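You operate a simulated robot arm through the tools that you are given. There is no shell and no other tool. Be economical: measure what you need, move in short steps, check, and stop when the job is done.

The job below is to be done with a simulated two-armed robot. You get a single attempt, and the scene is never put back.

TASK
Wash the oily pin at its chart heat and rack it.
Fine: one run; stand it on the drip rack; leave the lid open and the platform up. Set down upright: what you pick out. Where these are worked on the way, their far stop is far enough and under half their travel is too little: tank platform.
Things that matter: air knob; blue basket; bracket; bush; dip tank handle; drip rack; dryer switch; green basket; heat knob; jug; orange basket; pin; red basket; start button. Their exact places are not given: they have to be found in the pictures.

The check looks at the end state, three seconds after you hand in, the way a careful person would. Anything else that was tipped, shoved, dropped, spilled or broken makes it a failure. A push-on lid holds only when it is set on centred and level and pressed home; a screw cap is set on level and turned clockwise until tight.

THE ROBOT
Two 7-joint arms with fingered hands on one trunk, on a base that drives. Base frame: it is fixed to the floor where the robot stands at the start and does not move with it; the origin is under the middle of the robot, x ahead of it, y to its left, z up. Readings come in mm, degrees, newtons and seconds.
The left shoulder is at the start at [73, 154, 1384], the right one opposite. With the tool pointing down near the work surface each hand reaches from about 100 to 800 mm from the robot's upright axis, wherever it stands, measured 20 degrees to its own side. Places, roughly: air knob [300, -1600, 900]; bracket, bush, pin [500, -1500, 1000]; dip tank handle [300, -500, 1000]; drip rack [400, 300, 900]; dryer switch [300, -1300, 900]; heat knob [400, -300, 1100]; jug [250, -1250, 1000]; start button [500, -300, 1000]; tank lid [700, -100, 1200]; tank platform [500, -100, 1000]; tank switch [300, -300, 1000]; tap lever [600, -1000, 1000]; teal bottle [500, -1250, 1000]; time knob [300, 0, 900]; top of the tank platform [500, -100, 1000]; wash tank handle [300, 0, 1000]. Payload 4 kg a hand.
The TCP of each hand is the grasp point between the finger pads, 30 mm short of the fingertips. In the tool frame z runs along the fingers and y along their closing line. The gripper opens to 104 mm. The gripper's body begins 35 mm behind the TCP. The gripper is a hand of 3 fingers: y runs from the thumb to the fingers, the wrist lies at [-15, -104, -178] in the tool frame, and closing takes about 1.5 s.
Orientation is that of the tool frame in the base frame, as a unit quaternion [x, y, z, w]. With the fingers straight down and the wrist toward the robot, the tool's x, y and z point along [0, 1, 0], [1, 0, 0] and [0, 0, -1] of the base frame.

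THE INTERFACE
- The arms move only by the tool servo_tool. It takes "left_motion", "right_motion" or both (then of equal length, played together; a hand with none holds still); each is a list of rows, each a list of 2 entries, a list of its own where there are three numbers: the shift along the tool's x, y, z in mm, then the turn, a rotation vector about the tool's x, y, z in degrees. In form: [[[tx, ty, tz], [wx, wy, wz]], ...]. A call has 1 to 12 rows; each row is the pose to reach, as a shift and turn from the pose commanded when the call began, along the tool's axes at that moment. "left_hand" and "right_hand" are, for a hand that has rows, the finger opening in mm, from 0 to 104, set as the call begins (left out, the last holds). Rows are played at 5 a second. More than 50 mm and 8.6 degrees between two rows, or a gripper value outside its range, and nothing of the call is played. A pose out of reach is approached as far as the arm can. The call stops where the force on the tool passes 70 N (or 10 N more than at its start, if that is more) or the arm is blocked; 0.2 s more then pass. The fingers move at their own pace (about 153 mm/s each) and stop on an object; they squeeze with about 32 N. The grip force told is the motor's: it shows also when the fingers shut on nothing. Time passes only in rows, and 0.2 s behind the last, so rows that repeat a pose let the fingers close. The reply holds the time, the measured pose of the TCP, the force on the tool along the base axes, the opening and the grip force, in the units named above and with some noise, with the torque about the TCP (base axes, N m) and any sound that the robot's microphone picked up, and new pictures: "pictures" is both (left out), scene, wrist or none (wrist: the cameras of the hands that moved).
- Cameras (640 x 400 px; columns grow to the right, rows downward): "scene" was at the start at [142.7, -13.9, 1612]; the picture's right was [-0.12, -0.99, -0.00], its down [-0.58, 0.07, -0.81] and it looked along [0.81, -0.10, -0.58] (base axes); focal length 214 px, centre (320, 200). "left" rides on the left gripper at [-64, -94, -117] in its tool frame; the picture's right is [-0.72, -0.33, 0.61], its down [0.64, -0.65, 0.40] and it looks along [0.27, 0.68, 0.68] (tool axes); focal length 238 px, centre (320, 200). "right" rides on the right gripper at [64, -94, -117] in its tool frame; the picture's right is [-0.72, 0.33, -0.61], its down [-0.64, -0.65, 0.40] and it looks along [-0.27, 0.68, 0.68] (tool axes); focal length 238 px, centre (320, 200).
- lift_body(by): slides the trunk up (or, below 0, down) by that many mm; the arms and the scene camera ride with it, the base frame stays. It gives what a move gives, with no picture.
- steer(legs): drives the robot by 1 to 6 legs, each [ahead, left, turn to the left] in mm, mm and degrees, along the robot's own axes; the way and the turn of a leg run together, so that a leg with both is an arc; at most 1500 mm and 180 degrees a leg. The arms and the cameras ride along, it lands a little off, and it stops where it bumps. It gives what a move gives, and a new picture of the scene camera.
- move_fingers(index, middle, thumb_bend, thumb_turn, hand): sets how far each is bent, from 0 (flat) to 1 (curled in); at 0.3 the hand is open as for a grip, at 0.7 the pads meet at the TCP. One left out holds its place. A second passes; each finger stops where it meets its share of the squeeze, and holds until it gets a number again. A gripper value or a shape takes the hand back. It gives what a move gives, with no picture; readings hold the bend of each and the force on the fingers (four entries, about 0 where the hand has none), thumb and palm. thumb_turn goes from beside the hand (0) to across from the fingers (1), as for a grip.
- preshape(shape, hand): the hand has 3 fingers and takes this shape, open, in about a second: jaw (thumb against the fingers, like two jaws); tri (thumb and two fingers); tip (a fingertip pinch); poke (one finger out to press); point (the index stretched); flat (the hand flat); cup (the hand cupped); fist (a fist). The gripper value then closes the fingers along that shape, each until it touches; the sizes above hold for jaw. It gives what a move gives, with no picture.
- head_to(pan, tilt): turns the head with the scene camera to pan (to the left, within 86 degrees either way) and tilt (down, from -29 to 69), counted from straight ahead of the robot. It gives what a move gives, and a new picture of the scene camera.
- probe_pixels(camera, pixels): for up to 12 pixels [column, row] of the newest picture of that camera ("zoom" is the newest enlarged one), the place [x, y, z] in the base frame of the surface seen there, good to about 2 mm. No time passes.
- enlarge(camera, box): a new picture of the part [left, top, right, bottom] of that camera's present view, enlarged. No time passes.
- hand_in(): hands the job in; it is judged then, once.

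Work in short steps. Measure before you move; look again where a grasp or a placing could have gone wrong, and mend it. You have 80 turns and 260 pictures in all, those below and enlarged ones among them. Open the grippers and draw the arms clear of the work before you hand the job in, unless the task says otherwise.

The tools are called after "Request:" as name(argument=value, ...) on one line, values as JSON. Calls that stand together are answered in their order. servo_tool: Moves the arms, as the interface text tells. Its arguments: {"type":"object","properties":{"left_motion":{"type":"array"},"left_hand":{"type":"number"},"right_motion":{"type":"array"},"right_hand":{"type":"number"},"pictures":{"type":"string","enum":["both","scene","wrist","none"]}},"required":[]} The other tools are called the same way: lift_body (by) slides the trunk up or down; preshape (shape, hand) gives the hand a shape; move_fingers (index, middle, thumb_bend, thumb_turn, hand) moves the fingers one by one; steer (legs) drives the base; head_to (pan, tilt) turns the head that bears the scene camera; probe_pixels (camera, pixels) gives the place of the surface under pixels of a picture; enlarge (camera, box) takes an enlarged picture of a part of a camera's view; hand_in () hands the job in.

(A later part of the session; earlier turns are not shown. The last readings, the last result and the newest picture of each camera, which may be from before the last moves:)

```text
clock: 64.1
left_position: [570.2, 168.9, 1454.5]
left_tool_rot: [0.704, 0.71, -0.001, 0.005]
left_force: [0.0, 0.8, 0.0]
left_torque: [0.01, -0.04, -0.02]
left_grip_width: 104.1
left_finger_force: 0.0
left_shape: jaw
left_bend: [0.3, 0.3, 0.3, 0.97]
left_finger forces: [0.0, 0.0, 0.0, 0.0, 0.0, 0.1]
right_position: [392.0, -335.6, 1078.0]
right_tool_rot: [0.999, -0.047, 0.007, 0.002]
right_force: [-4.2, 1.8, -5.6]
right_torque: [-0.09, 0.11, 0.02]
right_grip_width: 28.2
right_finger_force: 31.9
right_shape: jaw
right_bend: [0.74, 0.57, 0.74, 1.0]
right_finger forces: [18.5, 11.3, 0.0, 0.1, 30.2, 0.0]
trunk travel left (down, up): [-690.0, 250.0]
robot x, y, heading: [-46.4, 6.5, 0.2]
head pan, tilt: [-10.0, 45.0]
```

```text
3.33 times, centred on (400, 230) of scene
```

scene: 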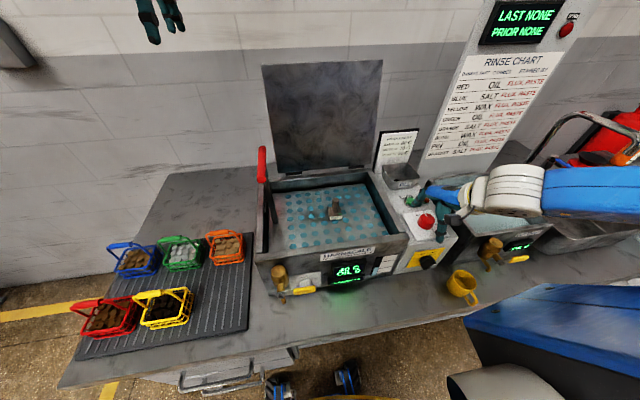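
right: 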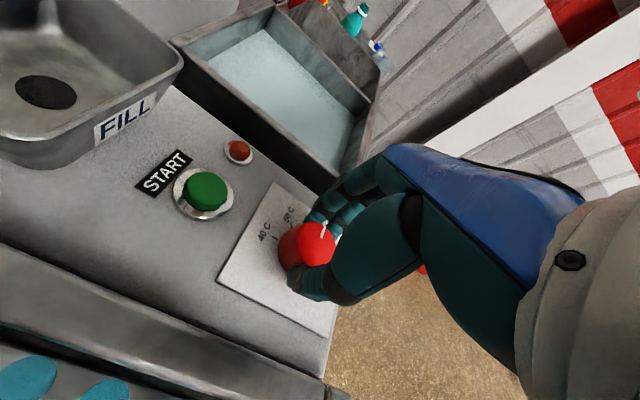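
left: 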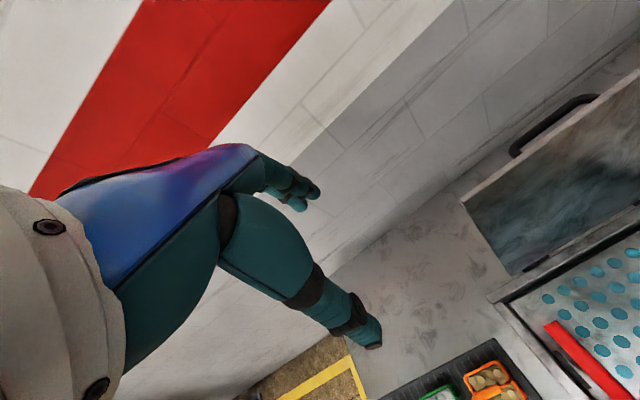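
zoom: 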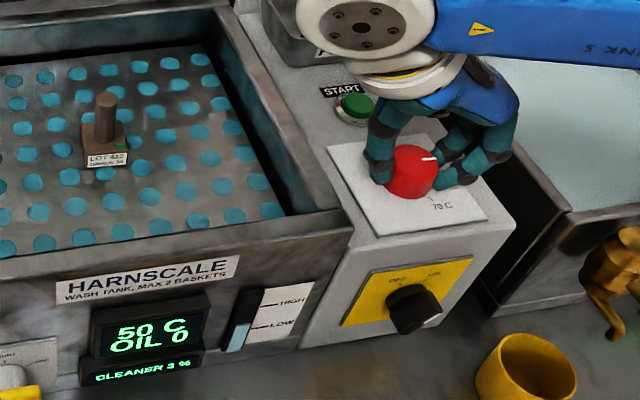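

Pointer follows the hand. I turn the remaining 39°.

Request:
servo_tool(right_motion=[[[0, 0, 0], [0, 0, 8]], [[0, 0, 0], [0, 0, 16]], [[0, 0, 0], [0, 0, 24]], [[0, 0, 0], [0, 0, 32]], [[0, 0, 0], [0, 0, 39]], [[0, 0, 0], [0, 0, 39]]], pictures="none")

Request:
enlarge(camera="scene", box=[320, 170, 480, 290])

Request:
enlarge(camera="right", box=[220, 160, 400, 340])

```text
clock: 65.5
left_position: [568.3, 167.6, 1453.9]
left_tool_rot: [0.704, 0.711, 0.0, 0.004]
left_force: [0.0, 0.7, 0.4]
left_torque: [0.02, 0.01, -0.03]
left_grip_width: 103.8
left_finger_force: 0.2
left_shape: jaw
left_bend: [0.3, 0.3, 0.3, 0.97]
left_finger forces: [0.1, 0.0, 0.0, 0.0, 0.1, 0.1]
right_position: [390.3, -335.5, 1078.7]
right_tool_rot: [0.926, -0.378, 0.008, -0.001]
right_force: [-4.2, 0.1, -4.5]
right_torque: [-0.14, 0.25, 0.0]
right_grip_width: 28.2
right_finger_force: 32.0
right_shape: jaw
right_bend: [0.74, 0.57, 0.74, 1.0]
right_finger forces: [20.2, 12.3, 0.1, 0.0, 28.2, 0.0]
trunk travel left (down, up): [-690.0, 250.0]
robot x, y, heading: [-45.4, 7.3, 0.6]
head pan, tilt: [-10.0, 45.0]
```

```text
3.33 times, centred on (400, 230) of scene
```

zoom: 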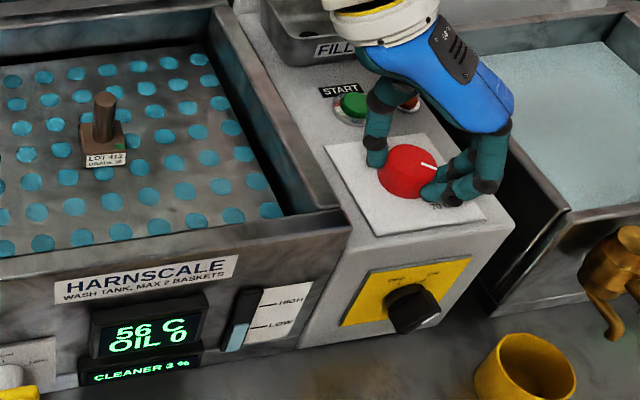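

```text
2.22 times, centred on (310, 250) of right
```

zoom: 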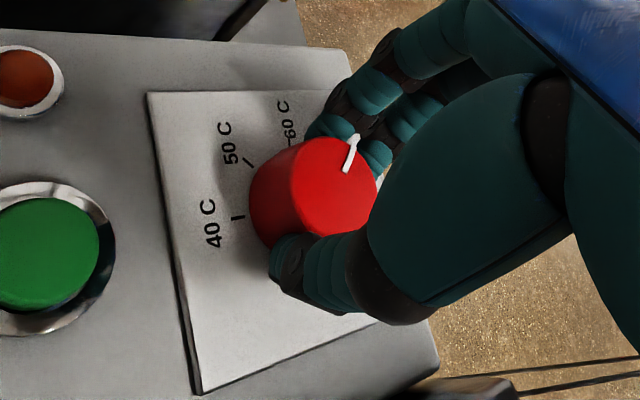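

Display climbs (56 C). I release, rise and check the pointer.

Request:
servo_tool(right_motion=[[[0, 0, 0], [0, 0, 0]], [[0, 0, 0], [0, 0, 0]], [[0, 0, 0], [0, 0, 0]], [[0, 0, 0], [0, 0, 0]], [[0, 0, -20], [0, 0, 0]], [[0, 0, -60], [0, 0, 0]], [[0, 0, -100], [0, 0, 0]]], right_hand=80)

Request:
enlarge(camera="scene", box=[320, 170, 480, 290])

Request:
enlarge(camera="right", box=[200, 180, 340, 320])

```text
clock: 67.1
left_position: [567.6, 170.0, 1454.6]
left_tool_rot: [0.704, 0.71, 0.001, 0.005]
left_force: [0.0, -0.1, 0.2]
left_torque: [-0.04, -0.01, -0.01]
left_grip_width: 104.2
left_finger_force: 0.1
left_shape: jaw
left_bend: [0.3, 0.3, 0.3, 0.97]
left_finger forces: [0.0, 0.0, 0.1, 0.0, 0.0, 0.0]
right_position: [386.3, -334.3, 1180.0]
right_tool_rot: [0.926, -0.377, 0.008, 0.001]
right_force: [0.0, -0.1, -0.3]
right_torque: [-0.02, -0.01, 0.02]
right_grip_width: 79.7
right_finger_force: 0.0
right_shape: jaw
right_bend: [0.27, 0.35, 0.53, 0.99]
right_finger forces: [0.0, 0.0, 0.0, 0.0, 0.1, 0.0]
trunk travel left (down, up): [-690.0, 250.0]
robot x, y, heading: [-43.9, 10.0, 0.6]
head pan, tilt: [-10.0, 45.0]
```

scene: 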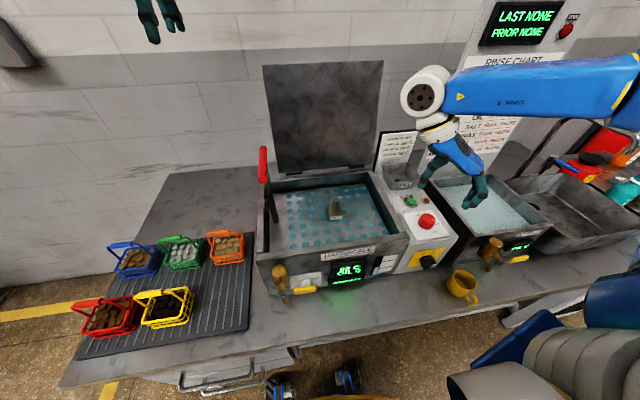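
right: 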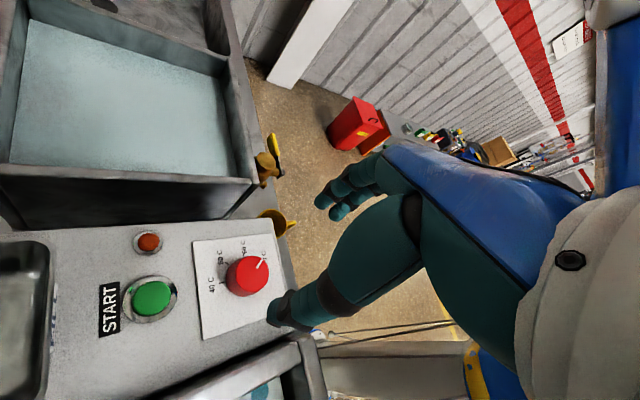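

```text
3.33 times, centred on (400, 230) of scene
```

zoom: 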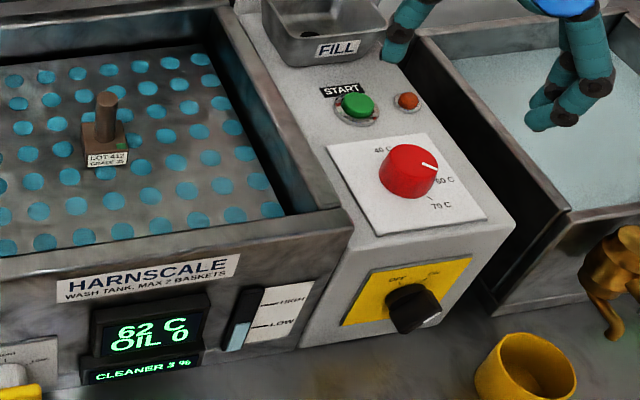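

```text
2.86 times, centred on (270, 250) of right
```

zoom: 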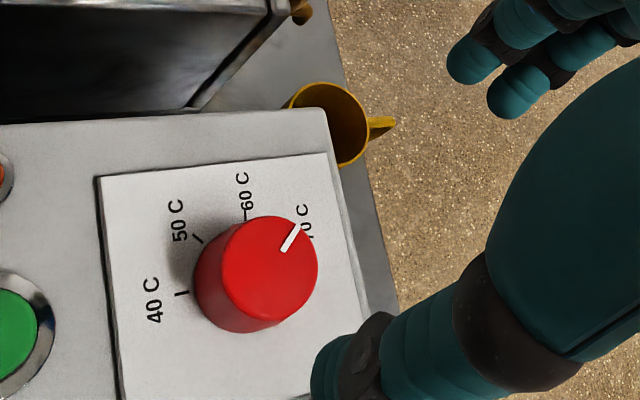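

I probe the pointer against the ticks.

Request:
probe_pixels(camera="zoom", pixels=[[299, 228], [284, 249], [222, 262], [316, 270], [270, 218], [270, 318], [181, 293], [200, 240], [246, 215], [305, 235]])

```text
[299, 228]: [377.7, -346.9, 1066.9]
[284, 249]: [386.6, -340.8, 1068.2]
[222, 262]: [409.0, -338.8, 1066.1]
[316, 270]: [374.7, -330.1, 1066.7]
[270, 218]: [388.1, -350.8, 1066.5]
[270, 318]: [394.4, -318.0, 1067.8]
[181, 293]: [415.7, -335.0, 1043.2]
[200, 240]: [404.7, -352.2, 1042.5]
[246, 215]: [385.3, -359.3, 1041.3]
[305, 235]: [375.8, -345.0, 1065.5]
```

Pointer ≈ -141° vs the 70 tick ≈ -149°. I see where the temperature settles before correcting.

Request:
servo_tool(right_motion=[[[0, 0, 0], [0, 0, 0]], [[0, 0, 0], [0, 0, 0]], [[0, 0, 0], [0, 0, 0]], [[0, 0, 0], [0, 0, 0]], [[0, 0, 0], [0, 0, 0]], [[0, 0, 0], [0, 0, 0]], [[0, 0, 0], [0, 0, 0]], [[0, 0, 0], [0, 0, 0]], [[0, 0, 0], [0, 0, 0]], [[0, 0, 0], [0, 0, 0]], [[0, 0, 0], [0, 0, 0]], [[0, 0, 0], [0, 0, 0]]], pictures="none")

Request:
enlarge(camera="scene", box=[320, 170, 480, 290])

Request:
enlarge(camera="right", box=[220, 235, 290, 305])

Request:
probe_pixels(camera="zoom", pixels=[[100, 100], [320, 200]])

```text
clock: 69.7
left_position: [569.4, 168.2, 1452.6]
left_tool_rot: [0.704, 0.71, -0.001, 0.004]
left_force: [0.1, 0.2, 0.7]
left_torque: [-0.03, -0.01, 0.01]
left_grip_width: 104.2
left_finger_force: 0.0
left_shape: jaw
left_bend: [0.3, 0.3, 0.3, 0.97]
left_finger forces: [0.0, 0.0, 0.0, 0.1, 0.2, 0.1]
right_position: [388.1, -335.2, 1178.0]
right_tool_rot: [0.926, -0.377, 0.008, -0.002]
right_force: [0.0, -0.1, -0.2]
right_torque: [0.01, 0.01, 0.0]
right_grip_width: 79.9
right_finger_force: 0.1
right_shape: jaw
right_bend: [0.27, 0.35, 0.53, 0.99]
right_finger forces: [0.0, 0.0, 0.0, 0.0, 0.1, 0.0]
trunk travel left (down, up): [-690.0, 250.0]
robot x, y, heading: [-43.2, 12.5, 0.1]
head pan, tilt: [-10.0, 45.0]
```

```text
3.33 times, centred on (400, 230) of scene
```

zoom: 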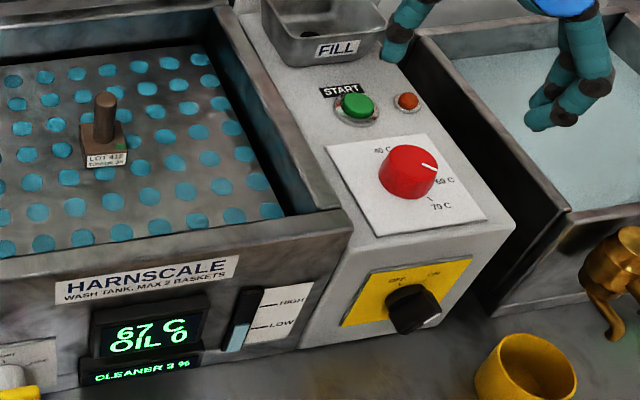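

```text
5.71 times, centred on (255, 270) of right
```

zoom: 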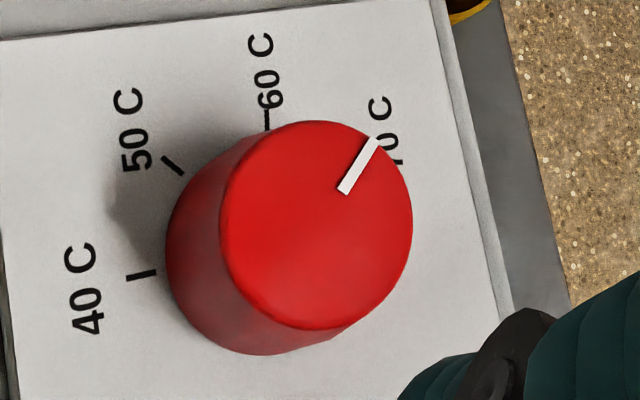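

```text
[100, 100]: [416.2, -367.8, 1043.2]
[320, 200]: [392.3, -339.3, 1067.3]
```

Display 67 C and still settling. Meanwhile I inspect the red platform handle.

Request:
head_to(pan=5, tilt=40)

Request:
enlarge(camera="scene", box=[310, 130, 450, 290])

Request:
probe_pixels(camera="zoom", pixels=[[320, 200], [330, 60], [200, 100]])

```text
clock: 70.5
left_position: [570.5, 167.6, 1453.2]
left_tool_rot: [0.704, 0.71, -0.001, 0.005]
left_force: [0.1, 0.0, 0.2]
left_torque: [0.01, 0.0, -0.01]
left_grip_width: 104.0
left_finger_force: 0.0
left_shape: jaw
left_bend: [0.3, 0.3, 0.3, 0.97]
left_finger forces: [0.0, 0.1, 0.1, 0.1, 0.0, 0.0]
right_position: [388.9, -337.6, 1178.9]
right_tool_rot: [0.926, -0.377, 0.008, -0.001]
right_force: [0.3, 0.0, 0.3]
right_torque: [0.0, 0.01, 0.01]
right_grip_width: 79.5
right_finger_force: 0.1
right_shape: jaw
right_bend: [0.27, 0.35, 0.53, 0.99]
right_finger forces: [0.0, 0.0, 0.0, 0.1, 0.1, 0.1]
trunk travel left (down, up): [-690.0, 250.0]
robot x, y, heading: [-45.5, 7.9, 0.2]
head pan, tilt: [5.0, 40.0]
```

scene: 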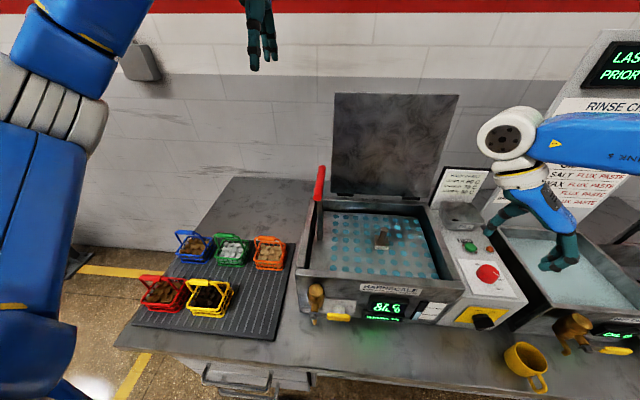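

```text
2.50 times, centred on (380, 210) of scene
```

zoom: 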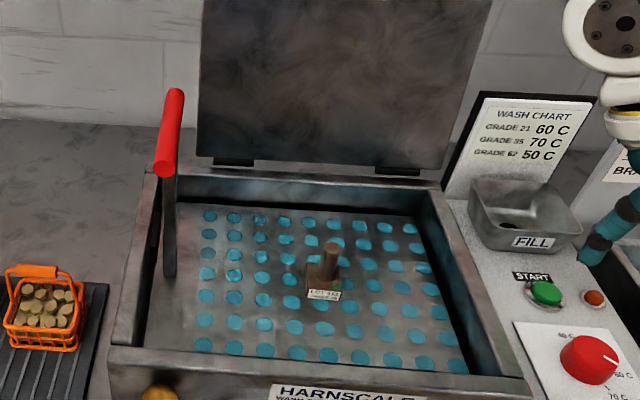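

```text
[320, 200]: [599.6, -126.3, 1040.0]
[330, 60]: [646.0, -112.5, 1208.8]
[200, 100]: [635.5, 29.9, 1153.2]
```

Request:
probe_pixels(camera="zoom", pixels=[[163, 168], [166, 150], [172, 120], [176, 94], [170, 200], [169, 265], [152, 230], [155, 175], [340, 5], [130, 340]])

Request:
enlarge(camera="scene", box=[355, 270, 435, 330])

```text
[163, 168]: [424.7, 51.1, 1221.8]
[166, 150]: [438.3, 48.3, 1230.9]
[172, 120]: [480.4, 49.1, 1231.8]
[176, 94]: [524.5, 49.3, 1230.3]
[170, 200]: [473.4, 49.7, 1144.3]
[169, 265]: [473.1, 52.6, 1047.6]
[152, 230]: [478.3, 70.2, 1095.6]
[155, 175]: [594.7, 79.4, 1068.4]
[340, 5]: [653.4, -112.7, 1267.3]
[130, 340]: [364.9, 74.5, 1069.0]
```

```text
6.67 times, centred on (395, 300) of scene
```

zoom: 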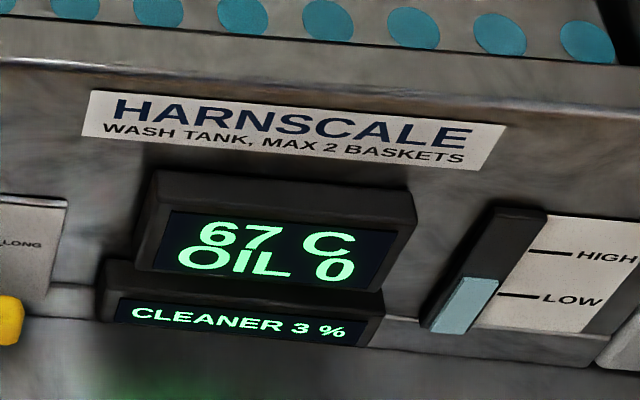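

It settled at 67 C, i.e. 5°/°C, so 15° more is needed. I turn the hand back 40°, descend on the knob again.

Request:
servo_tool(right_motion=[[[0, -1, 0], [0, 0, -8]], [[0, -1, 0], [0, 0, -16]], [[0, -1, 0], [0, 0, -24]], [[0, -1, 0], [0, 0, -32]], [[0, -1, 0], [0, 0, -40]], [[0, -1, 30], [0, 0, -40]], [[0, -1, 60], [0, 0, -40]], [[0, -1, 85], [0, 0, -40]], [[0, -1, 100], [0, 0, -40]], [[0, -1, 100], [0, 0, -40]]], right_hand=104, pictures="wrist")

```text
clock: 72.7
left_position: [570.1, 169.5, 1454.6]
left_tool_rot: [0.704, 0.71, -0.001, 0.005]
left_force: [1.2, 0.3, -0.1]
left_torque: [-0.01, 0.01, 0.01]
left_grip_width: 103.9
left_finger_force: 0.0
left_shape: jaw
left_bend: [0.3, 0.3, 0.3, 0.97]
left_finger forces: [0.0, 0.0, 0.0, 0.0, 0.1, 0.0]
right_position: [390.5, -335.6, 1079.0]
right_tool_rot: [0.999, -0.038, 0.008, 0.001]
right_force: [0.3, 0.9, -0.7]
right_torque: [0.01, 0.01, 0.01]
right_grip_width: 103.9
right_finger_force: 0.1
right_shape: jaw
right_bend: [0.3, 0.3, 0.3, 0.98]
right_finger forces: [0.0, 0.0, 0.0, 0.0, 0.0, 0.0]
trunk travel left (down, up): [-690.0, 250.0]
robot x, y, heading: [-43.9, 11.5, 0.3]
head pan, tilt: [5.0, 40.0]
```

right: 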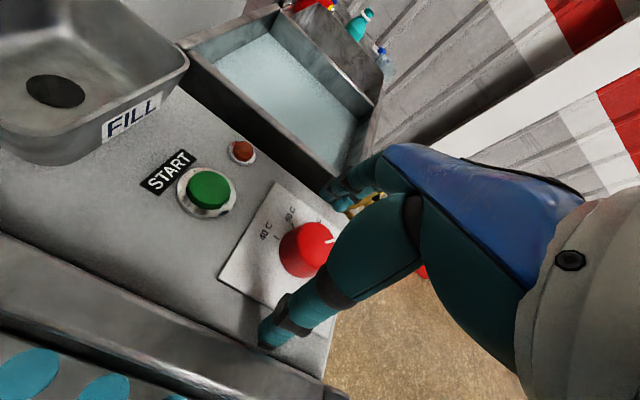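

Centred over the knob; I close, wait and turn 15°.

Request:
servo_tool(right_motion=[[[0, 0, 0], [0, 0, 0]], [[0, 0, 0], [0, 0, 0]], [[0, 0, 0], [0, 0, 0]], [[0, 0, 0], [0, 0, 0]], [[0, 0, 0], [0, 0, 0]], [[0, 0, 0], [0, 0, 0]], [[0, 0, 0], [0, 0, 0]], [[0, 0, 0], [0, 0, 5]], [[0, 0, 0], [0, 0, 10]], [[0, 0, 0], [0, 0, 15]], [[0, 0, 0], [0, 0, 15.5]], [[0, 0, 0], [0, 0, 15.5]]], right_hand=0, pictures="none")

Request:
servo_tool(right_motion=[[[0, 0, 0], [0, 0, 0]], [[0, 0, 0], [0, 0, 0]], [[0, 0, 0], [0, 0, 0]], [[0, 0, 0], [0, 0, 0]], [[0, 0, -20], [0, 0, 0]], [[0, 0, -60], [0, 0, 0]], [[0, 0, -100], [0, 0, 0]], [[0, 0, -100], [0, 0, 0]], [[0, 0, -100], [0, 0, 0]], [[0, 0, -100], [0, 0, 0]], [[0, 0, -100], [0, 0, 0]], [[0, 0, -100], [0, 0, 0]]], right_hand=80)

Request:
enlarge(camera="scene", box=[355, 230, 515, 330])

Request:
enlarge(camera="right", box=[200, 200, 320, 320])

```text
clock: 75.3
left_position: [569.7, 166.6, 1454.2]
left_tool_rot: [0.705, 0.71, 0.0, 0.004]
left_force: [0.6, -0.2, -0.3]
left_torque: [0.0, -0.03, 0.0]
left_grip_width: 103.7
left_finger_force: 0.0
left_shape: jaw
left_bend: [0.3, 0.3, 0.3, 0.97]
left_finger forces: [0.0, 0.0, 0.0, 0.0, 0.1, 0.0]
right_position: [391.7, -335.2, 1079.2]
right_tool_rot: [0.985, -0.171, 0.007, 0.001]
right_force: [0.8, -3.2, 1.9]
right_torque: [-0.12, 0.01, 0.0]
right_grip_width: 28.8
right_finger_force: 31.5
right_shape: jaw
right_bend: [0.74, 0.56, 0.74, 1.0]
right_finger forces: [20.1, 10.7, 0.1, 0.1, 28.6, 0.1]
trunk travel left (down, up): [-690.0, 250.0]
robot x, y, heading: [-44.9, 8.7, 0.3]
head pan, tilt: [5.0, 40.0]
```

```text
clock: 77.9
left_position: [570.3, 167.6, 1453.6]
left_tool_rot: [0.705, 0.71, 0.0, 0.004]
left_force: [-0.1, -0.6, 1.0]
left_torque: [-0.04, -0.01, -0.04]
left_grip_width: 104.1
left_finger_force: 0.1
left_shape: jaw
left_bend: [0.3, 0.3, 0.3, 0.97]
left_finger forces: [0.0, 0.0, 0.0, 0.1, 0.0, 0.0]
right_position: [389.8, -334.5, 1181.0]
right_tool_rot: [0.985, -0.172, 0.009, 0.001]
right_force: [-0.7, -0.4, 0.3]
right_torque: [0.0, -0.02, -0.02]
right_grip_width: 79.4
right_finger_force: 0.1
right_shape: jaw
right_bend: [0.27, 0.35, 0.53, 0.99]
right_finger forces: [0.0, 0.0, 0.1, 0.0, 0.0, 0.1]
trunk travel left (down, up): [-690.0, 250.0]
robot x, y, heading: [-42.8, 10.8, 0.3]
head pan, tilt: [5.0, 40.0]
```

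scene: 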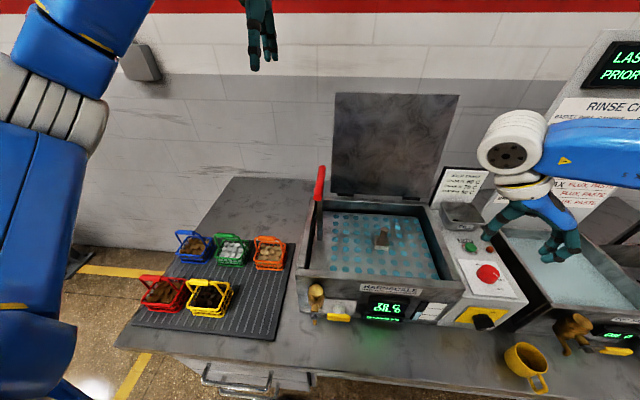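
right: 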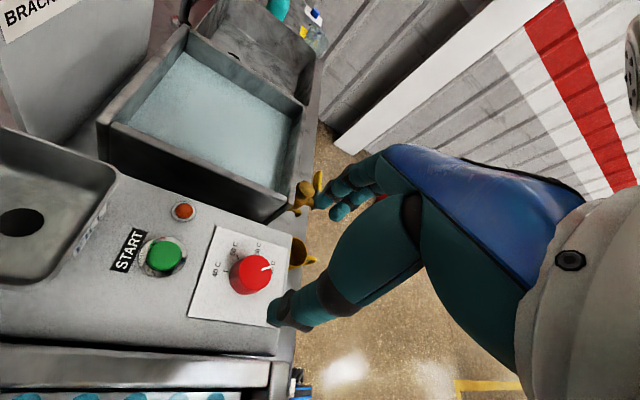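

```text
4.00 times, centred on (435, 280) of scene
```

zoom: 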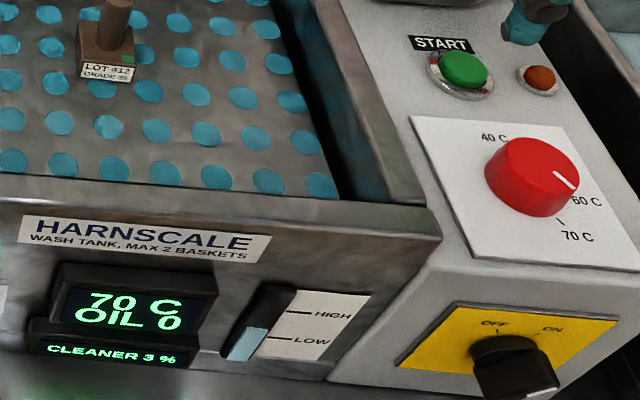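

```text
3.33 times, centred on (260, 260) of right
```

zoom: 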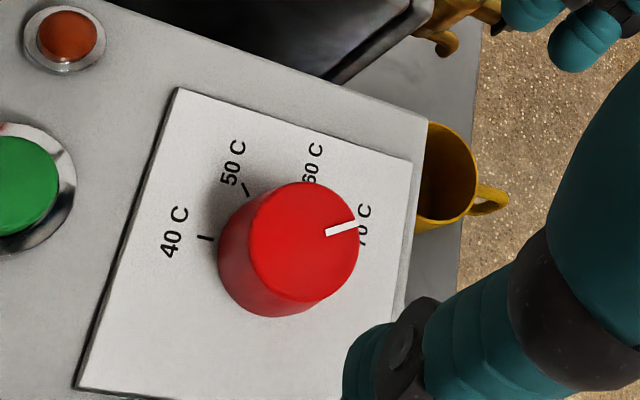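

70 C now. I bring the left hand, turned -90°, over the red bar (x≈473, y≈49, z≈1222), while the right wrist turns back.

Request:
servo_tool(left_motion=[[[-10, -8, 0], [0, 0, -7.5]], [[-20, -16, 0], [0, 0, -15]], [[-30, -24, 0], [0, 0, -22.5]], [[-40, -32, 0], [0, 0, -30]], [[-50, -40, 0], [0, 0, -37.5]], [[-60, -48, 15], [0, 0, -45]], [[-70, -57, 30], [0, 0, -52.5]], [[-80, -65, 45], [0, 0, -60]], [[-90, -73, 60], [0, 0, -67.5]], [[-100, -81, 75], [0, 0, -75]], [[-110, -89, 88], [0, 0, -82.5]], [[-119, -97, 100], [0, 0, -90]]], right_motion=[[[0, 0, 0], [0, 0, -8]], [[0, 0, 0], [0, 0, -16]], [[0, 0, 0], [0, 0, -24]], [[0, 0, 0], [0, 0, -32]], [[0, 0, 0], [0, 0, -40]], [[0, 0, 0], [0, 0, -48]], [[0, 0, 0], [0, 0, -56]], [[0, 0, 0], [0, 0, -64]], [[0, 0, 0], [0, 0, -72]], [[0, 0, 0], [0, 0, -80]], [[0, 0, 0], [0, 0, -88]], [[0, 0, 0], [0, 0, -96]]], left_hand=104)

Request:
enlarge(camera="scene", box=[355, 230, 515, 330])

```text
clock: 80.5
left_position: [473.8, 46.5, 1353.0]
left_tool_rot: [-0.007, 1.0, -0.002, 0.004]
left_force: [-0.5, 0.3, -0.2]
left_torque: [-0.01, 0.03, 0.03]
left_grip_width: 103.8
left_finger_force: 0.1
left_shape: jaw
left_bend: [0.3, 0.3, 0.3, 0.97]
left_finger forces: [0.1, 0.0, 0.0, 0.0, 0.0, 0.0]
right_position: [390.1, -335.9, 1179.3]
right_tool_rot: [0.786, 0.618, 0.005, 0.006]
right_force: [0.1, -0.1, 0.2]
right_torque: [-0.04, -0.03, -0.02]
right_grip_width: 79.8
right_finger_force: 0.0
right_shape: jaw
right_bend: [0.27, 0.35, 0.53, 0.99]
right_finger forces: [0.0, 0.1, 0.1, 0.0, 0.0, 0.0]
trunk travel left (down, up): [-690.0, 250.0]
robot x, y, heading: [-46.0, 8.2, 0.3]
head pan, tilt: [5.0, 40.0]
```

scene: 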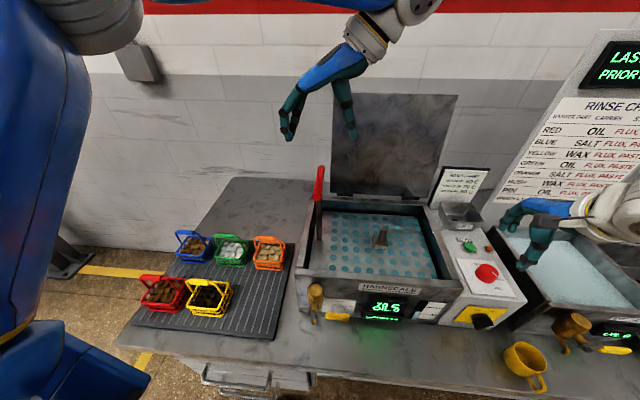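
right: 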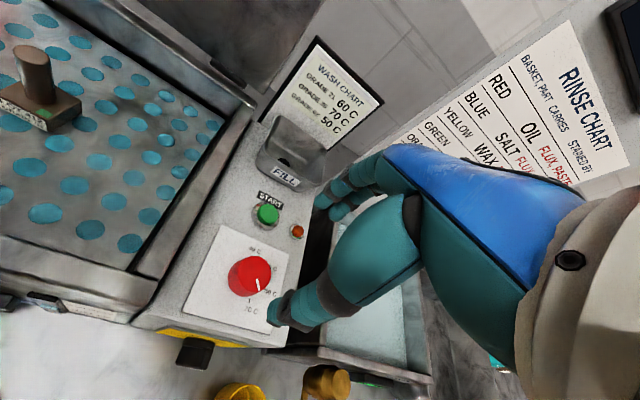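
left: 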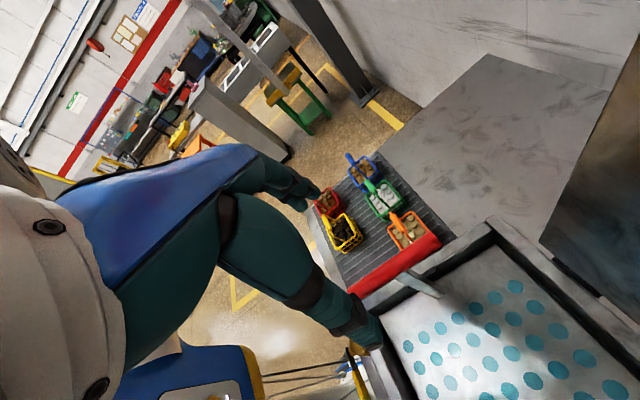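

```text
4.00 times, centred on (435, 280) of scene
```

zoom: 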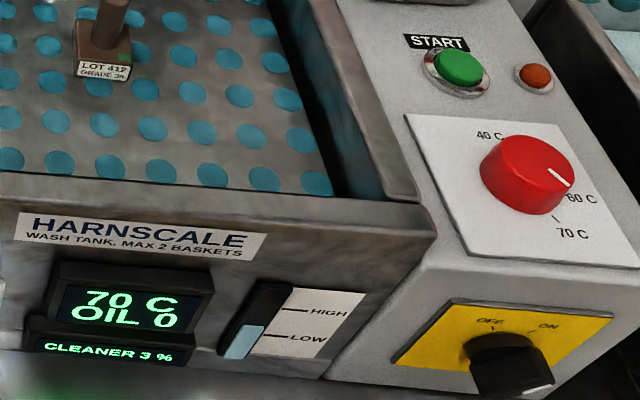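

70 C holds. I descend the left hand to z≈1237 over the bar with fingers open.

Request:
servo_tool(left_motion=[[[0, 2, 40], [0, 0, 0]], [[0, 2, 80], [0, 0, 0]], [[0, 2, 105], [0, 0, 0]], [[0, 2, 116], [0, 0, 0]]], left_hand=104)

Request:
enlarge(camera="scene", box=[260, 110, 400, 230])

```text
clock: 81.5
left_position: [474.6, 47.4, 1238.0]
left_tool_rot: [-0.004, 1.0, -0.004, 0.003]
left_force: [0.3, 0.0, 1.0]
left_torque: [-0.01, -0.03, -0.04]
left_grip_width: 104.0
left_finger_force: 0.1
left_shape: jaw
left_bend: [0.3, 0.3, 0.3, 0.97]
left_finger forces: [0.0, 0.0, 0.0, 0.1, 0.0, 0.0]
right_position: [390.8, -335.9, 1178.0]
right_tool_rot: [0.786, 0.618, 0.005, 0.005]
right_force: [0.9, -0.9, -0.2]
right_torque: [0.0, 0.02, 0.01]
right_grip_width: 79.6
right_finger_force: 0.1
right_shape: jaw
right_bend: [0.27, 0.35, 0.53, 0.99]
right_finger forces: [0.0, 0.1, 0.1, 0.1, 0.1, 0.0]
trunk travel left (down, up): [-690.0, 250.0]
robot x, y, heading: [-48.0, 11.1, 0.5]
head pan, tilt: [5.0, 40.0]
```

scene: 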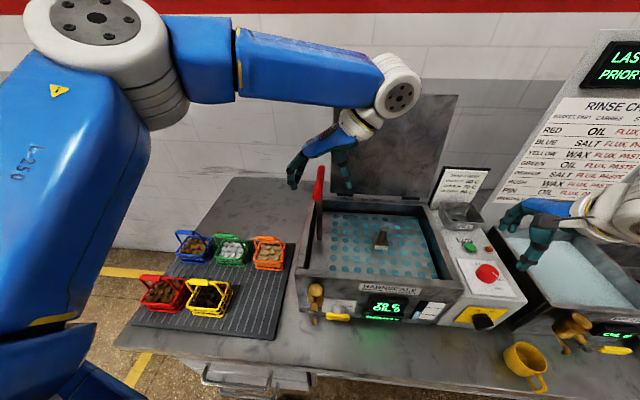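
left: 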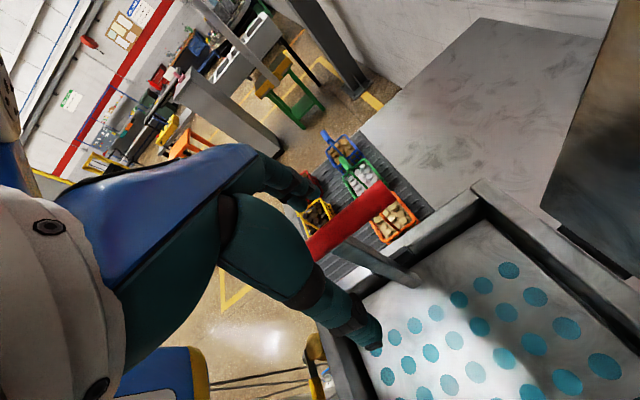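

```text
3.33 times, centred on (330, 170) of scene
```

zoom: 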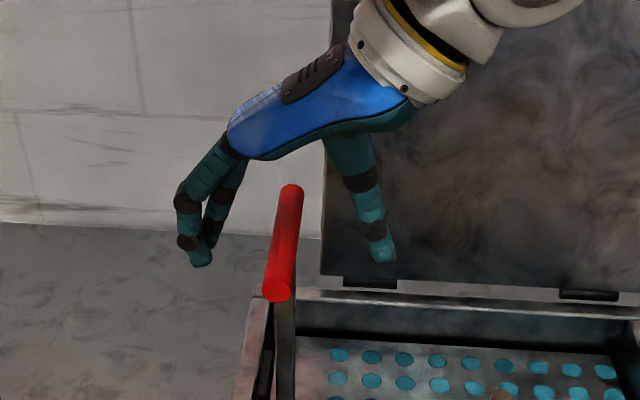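

The bar lies between thumb and fingers. I close.

Request:
servo_tool(left_motion=[[[0, 0, 0], [0, 0, 0]], [[0, 0, 0], [0, 0, 0]], [[0, 0, 0], [0, 0, 0]], [[0, 0, 0], [0, 0, 0]], [[0, 0, 0], [0, 0, 0]], [[0, 0, 0], [0, 0, 0]], [[0, 0, 0], [0, 0, 0]], [[0, 0, 0], [0, 0, 0]]], left_hand=0, pictures="wrist")

Request:
servo_tool(left_motion=[[[0, 0, 8], [0, 0, 0]], [[0, 0, 16], [0, 0, 0]], [[0, 0, 24], [0, 0, 0]], [[0, 0, 32], [0, 0, 0]]])

Request:
enlarge(camera="scene", box=[280, 150, 480, 300])

```text
clock: 83.3
left_position: [475.3, 48.1, 1237.1]
left_tool_rot: [-0.005, 1.0, -0.004, 0.002]
left_force: [-2.6, -1.1, -9.8]
left_torque: [0.04, 0.06, 0.04]
left_grip_width: 9.1
left_finger_force: 32.3
left_shape: jaw
left_bend: [0.73, 0.6, 0.7, 1.0]
left_finger forces: [18.8, 9.8, 0.1, 0.0, 29.3, 0.1]
right_position: [389.6, -335.1, 1177.9]
right_tool_rot: [0.787, 0.617, 0.004, 0.007]
right_force: [-0.1, -0.9, 0.3]
right_torque: [-0.01, -0.03, 0.0]
right_grip_width: 79.8
right_finger_force: 0.0
right_shape: jaw
right_bend: [0.27, 0.35, 0.53, 0.99]
right_finger forces: [0.0, 0.0, 0.0, 0.0, 0.1, 0.1]
trunk travel left (down, up): [-690.0, 250.0]
robot x, y, heading: [-45.7, 8.5, 0.2]
head pan, tilt: [5.0, 40.0]
```

left: 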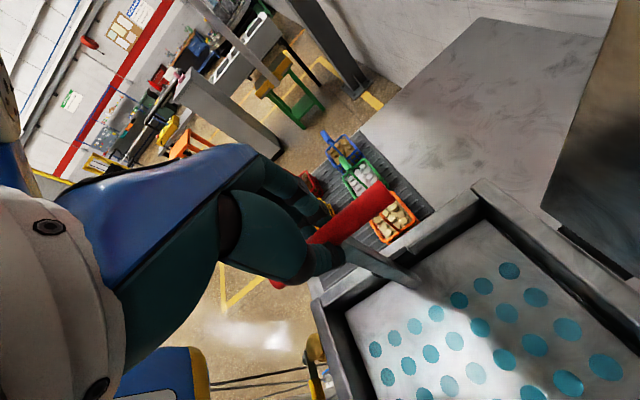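

```text
clock: 84.3
left_position: [475.3, 47.2, 1206.7]
left_tool_rot: [-0.004, 1.0, -0.003, 0.003]
left_force: [-0.4, -0.3, 8.3]
left_torque: [0.09, -0.06, 0.06]
left_grip_width: 9.6
left_finger_force: 31.6
left_shape: jaw
left_bend: [0.73, 0.6, 0.71, 1.0]
left_finger forces: [22.0, 9.1, 0.0, 0.1, 31.8, 0.0]
right_position: [390.0, -334.5, 1178.3]
right_tool_rot: [0.787, 0.617, 0.005, 0.006]
right_force: [-0.1, 0.3, 0.6]
right_torque: [-0.03, 0.01, 0.0]
right_grip_width: 79.7
right_finger_force: 0.0
right_shape: jaw
right_bend: [0.27, 0.35, 0.53, 0.99]
right_finger forces: [0.0, 0.0, 0.0, 0.1, 0.0, 0.0]
trunk travel left (down, up): [-690.0, 250.0]
robot x, y, heading: [-43.7, 7.3, 0.5]
head pan, tilt: [5.0, 40.0]
```

scene: 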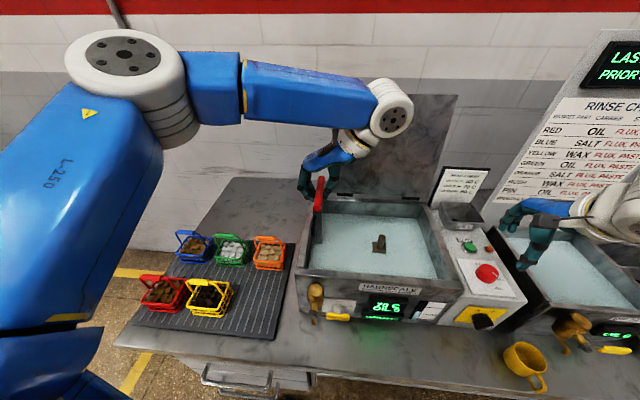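
left: 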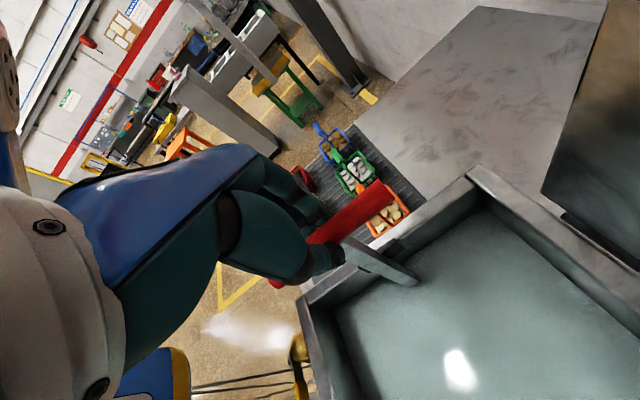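

```text
2.67 times, centred on (380, 225) of scene
```

zoom: 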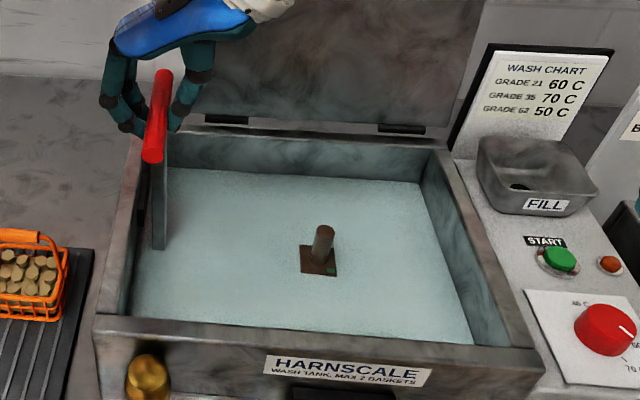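

The platform sinks with the bar. I keep pushing down gently toward the far stop.

Request:
servo_tool(left_motion=[[[0, 0, 8], [0, 0, 0]], [[0, 0, 16], [0, 0, 0]], [[0, 0, 24], [0, 0, 0]], [[0, 0, 32], [0, 0, 0]], [[0, 0, 40], [0, 0, 0]], [[0, 0, 48], [0, 0, 0]], [[0, 0, 56], [0, 0, 0]]])

Request:
enlarge(camera="scene", box=[280, 150, 480, 300])

```text
clock: 85.9
left_position: [474.8, 47.3, 1151.0]
left_tool_rot: [-0.004, 1.0, -0.003, 0.003]
left_force: [3.8, 1.0, 6.9]
left_torque: [0.09, -0.13, -0.01]
left_grip_width: 9.8
left_finger_force: 31.6
left_shape: jaw
left_bend: [0.73, 0.6, 0.71, 1.0]
left_finger forces: [22.4, 9.3, 0.0, 0.0, 31.0, 0.1]
right_position: [390.8, -334.2, 1178.4]
right_tool_rot: [0.787, 0.617, 0.005, 0.007]
right_force: [-1.0, -0.3, -0.5]
right_torque: [0.0, 0.01, -0.02]
right_grip_width: 79.6
right_finger_force: 0.0
right_shape: jaw
right_bend: [0.27, 0.35, 0.53, 0.99]
right_finger forces: [0.0, 0.0, 0.1, 0.1, 0.0, 0.1]
trunk travel left (down, up): [-690.0, 250.0]
robot x, y, heading: [-44.3, 7.0, 0.4]
head pan, tilt: [5.0, 40.0]
```

scene: 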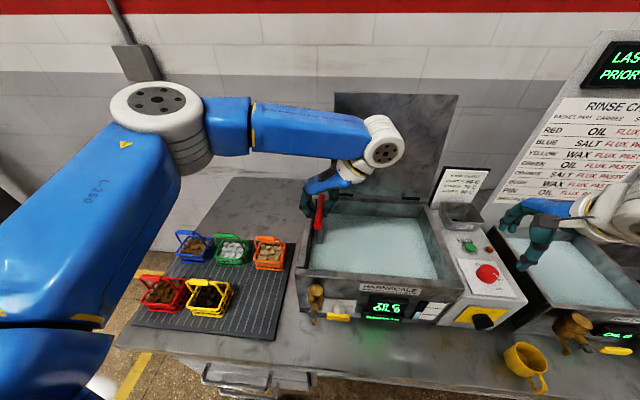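
left: 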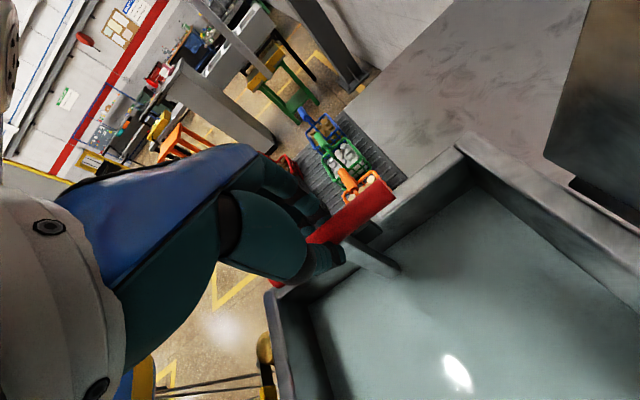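

```text
2.67 times, centred on (380, 225) of scene
```

zoom: 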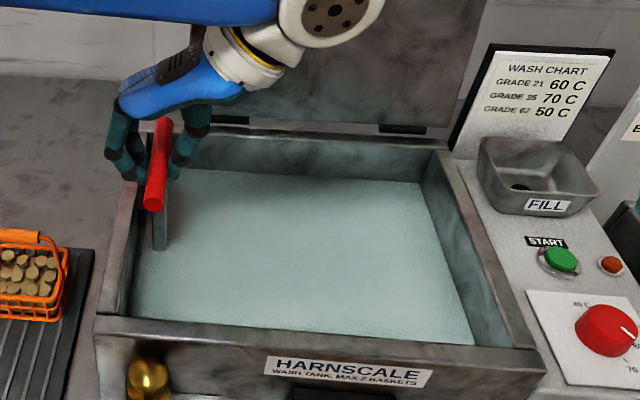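

Pin is submerged after 86 mm. I continue in small steps up to 30 mm more.

Request:
servo_tool(left_motion=[[[0, 0, 6], [0, 0, 0]], [[0, 0, 12], [0, 0, 0]], [[0, 0, 18], [0, 0, 0]], [[0, 0, 24], [0, 0, 0]], [[0, 0, 30], [0, 0, 0]]])

Request:
enlarge(camera="scene", box=[280, 150, 480, 300])

```text
clock: 87.1
left_position: [474.5, 45.1, 1126.8]
left_tool_rot: [-0.004, 1.0, -0.003, 0.008]
left_force: [11.0, -1.3, 47.8]
left_torque: [0.3, -0.46, 0.0]
left_grip_width: 11.8
left_finger_force: 32.3
left_shape: jaw
left_bend: [0.74, 0.62, 0.74, 1.0]
left_finger forces: [29.3, 6.5, 0.1, 0.1, 38.3, 0.0]
right_position: [387.4, -336.6, 1180.6]
right_tool_rot: [0.787, 0.617, 0.008, 0.006]
right_force: [-0.2, -0.2, 0.1]
right_torque: [-0.01, 0.0, -0.01]
right_grip_width: 79.4
right_finger_force: 0.1
right_shape: jaw
right_bend: [0.27, 0.35, 0.53, 0.99]
right_finger forces: [0.1, 0.0, 0.0, 0.0, 0.0, 0.0]
trunk travel left (down, up): [-690.0, 250.0]
robot x, y, heading: [-46.6, 6.2, 0.4]
head pan, tilt: [5.0, 40.0]
```

scene: 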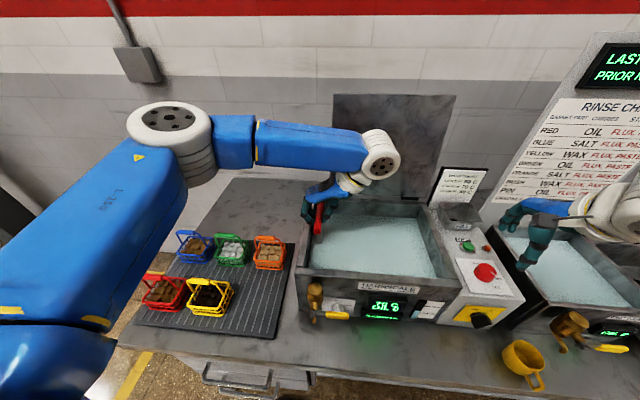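
left: 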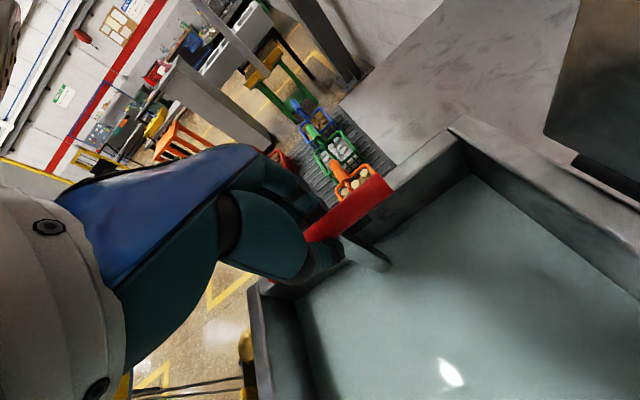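

```text
2.67 times, centred on (380, 225) of scene
```

zoom: 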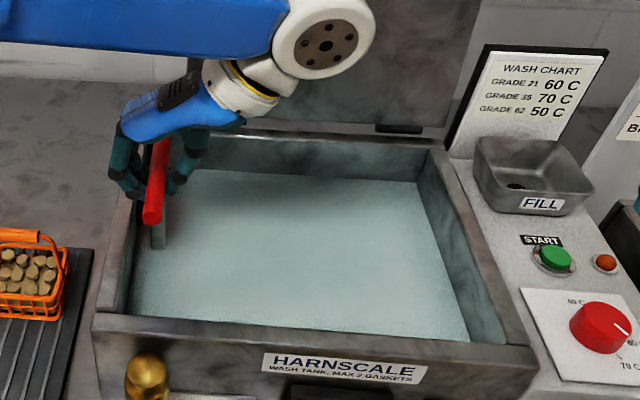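

Stopped at ≈107 mm travel with 48 N: the far stop. I relax the left hand by 3 mm (still holding), close the right fist fingers, and re-probe the START button.

Request:
servo_tool(left_motion=[[[0, 0, -3], [0, 0, 0]], [[0, 0, -3], [0, 0, 0]], [[0, 0, -3], [0, 0, 0]], [[0, 0, -3], [0, 0, 0]], [[0, 0, -3], [0, 0, 0]], [[0, 0, -3], [0, 0, 0]]], right_motion=[[[0, 0, -10], [0, 0, 0]], [[0, 0, -20], [0, 0, 0]], [[0, 0, -20], [0, 0, 0]], [[0, 0, -20], [0, 0, 0]], [[0, 0, -20], [0, 0, 0]], [[0, 0, -20], [0, 0, 0]]], right_hand=0)

Request:
enlarge(camera="right", box=[200, 140, 360, 300])

```text
clock: 88.5
left_position: [473.7, 43.9, 1126.8]
left_tool_rot: [-0.004, 1.0, -0.003, 0.006]
left_force: [9.1, -4.5, 41.6]
left_torque: [0.19, -0.41, -0.08]
left_grip_width: 12.0
left_finger_force: 31.6
left_shape: jaw
left_bend: [0.74, 0.62, 0.74, 1.0]
left_finger forces: [27.5, 7.6, 0.0, 0.1, 38.9, 0.1]
right_position: [387.9, -337.9, 1199.1]
right_tool_rot: [0.787, 0.617, 0.006, 0.007]
right_force: [0.1, 0.1, 0.6]
right_torque: [0.01, 0.01, 0.01]
right_grip_width: 0.2
right_finger_force: 31.8
right_shape: jaw
right_bend: [0.7, 0.7, 0.46, 1.0]
right_finger forces: [0.0, 0.0, 0.0, 0.1, 0.0, 0.0]
trunk travel left (down, up): [-690.0, 250.0]
robot x, y, heading: [-41.5, 8.3, 0.5]
head pan, tilt: [5.0, 40.0]
```

scene: 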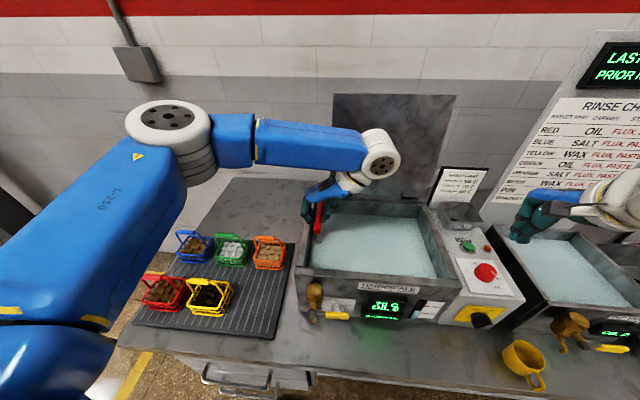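
right: 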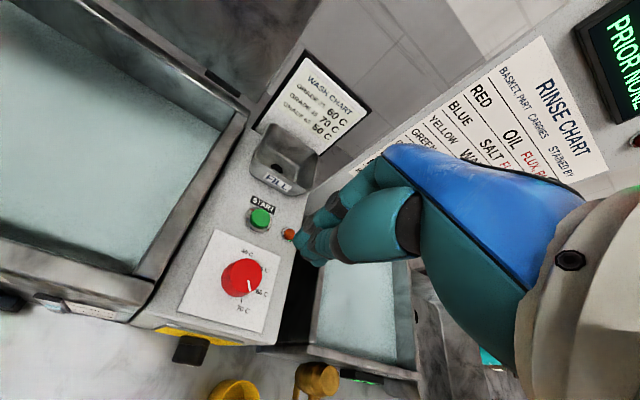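
left: 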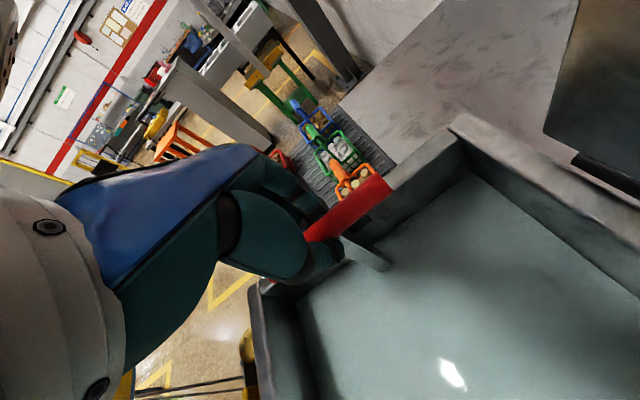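

```text
2.50 times, centred on (280, 220) of right
```

zoom: 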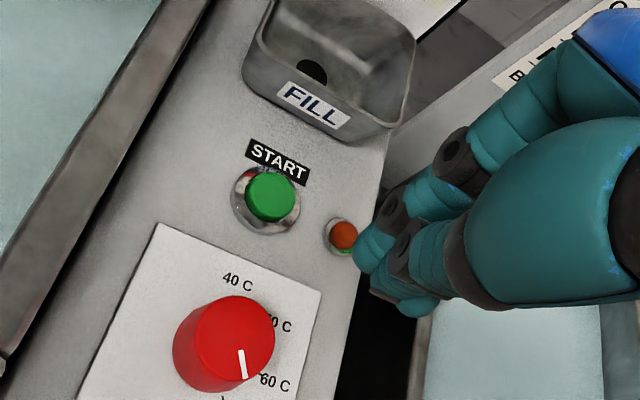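

Request:
probe_pixels(camera="zoom", pixels=[[270, 195], [250, 195], [290, 197], [270, 180], [341, 234], [340, 110]])

```text
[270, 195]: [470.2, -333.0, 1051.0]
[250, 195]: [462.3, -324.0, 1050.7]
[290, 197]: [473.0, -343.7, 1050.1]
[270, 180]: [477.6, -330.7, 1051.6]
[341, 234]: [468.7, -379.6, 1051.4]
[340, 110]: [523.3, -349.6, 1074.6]
```

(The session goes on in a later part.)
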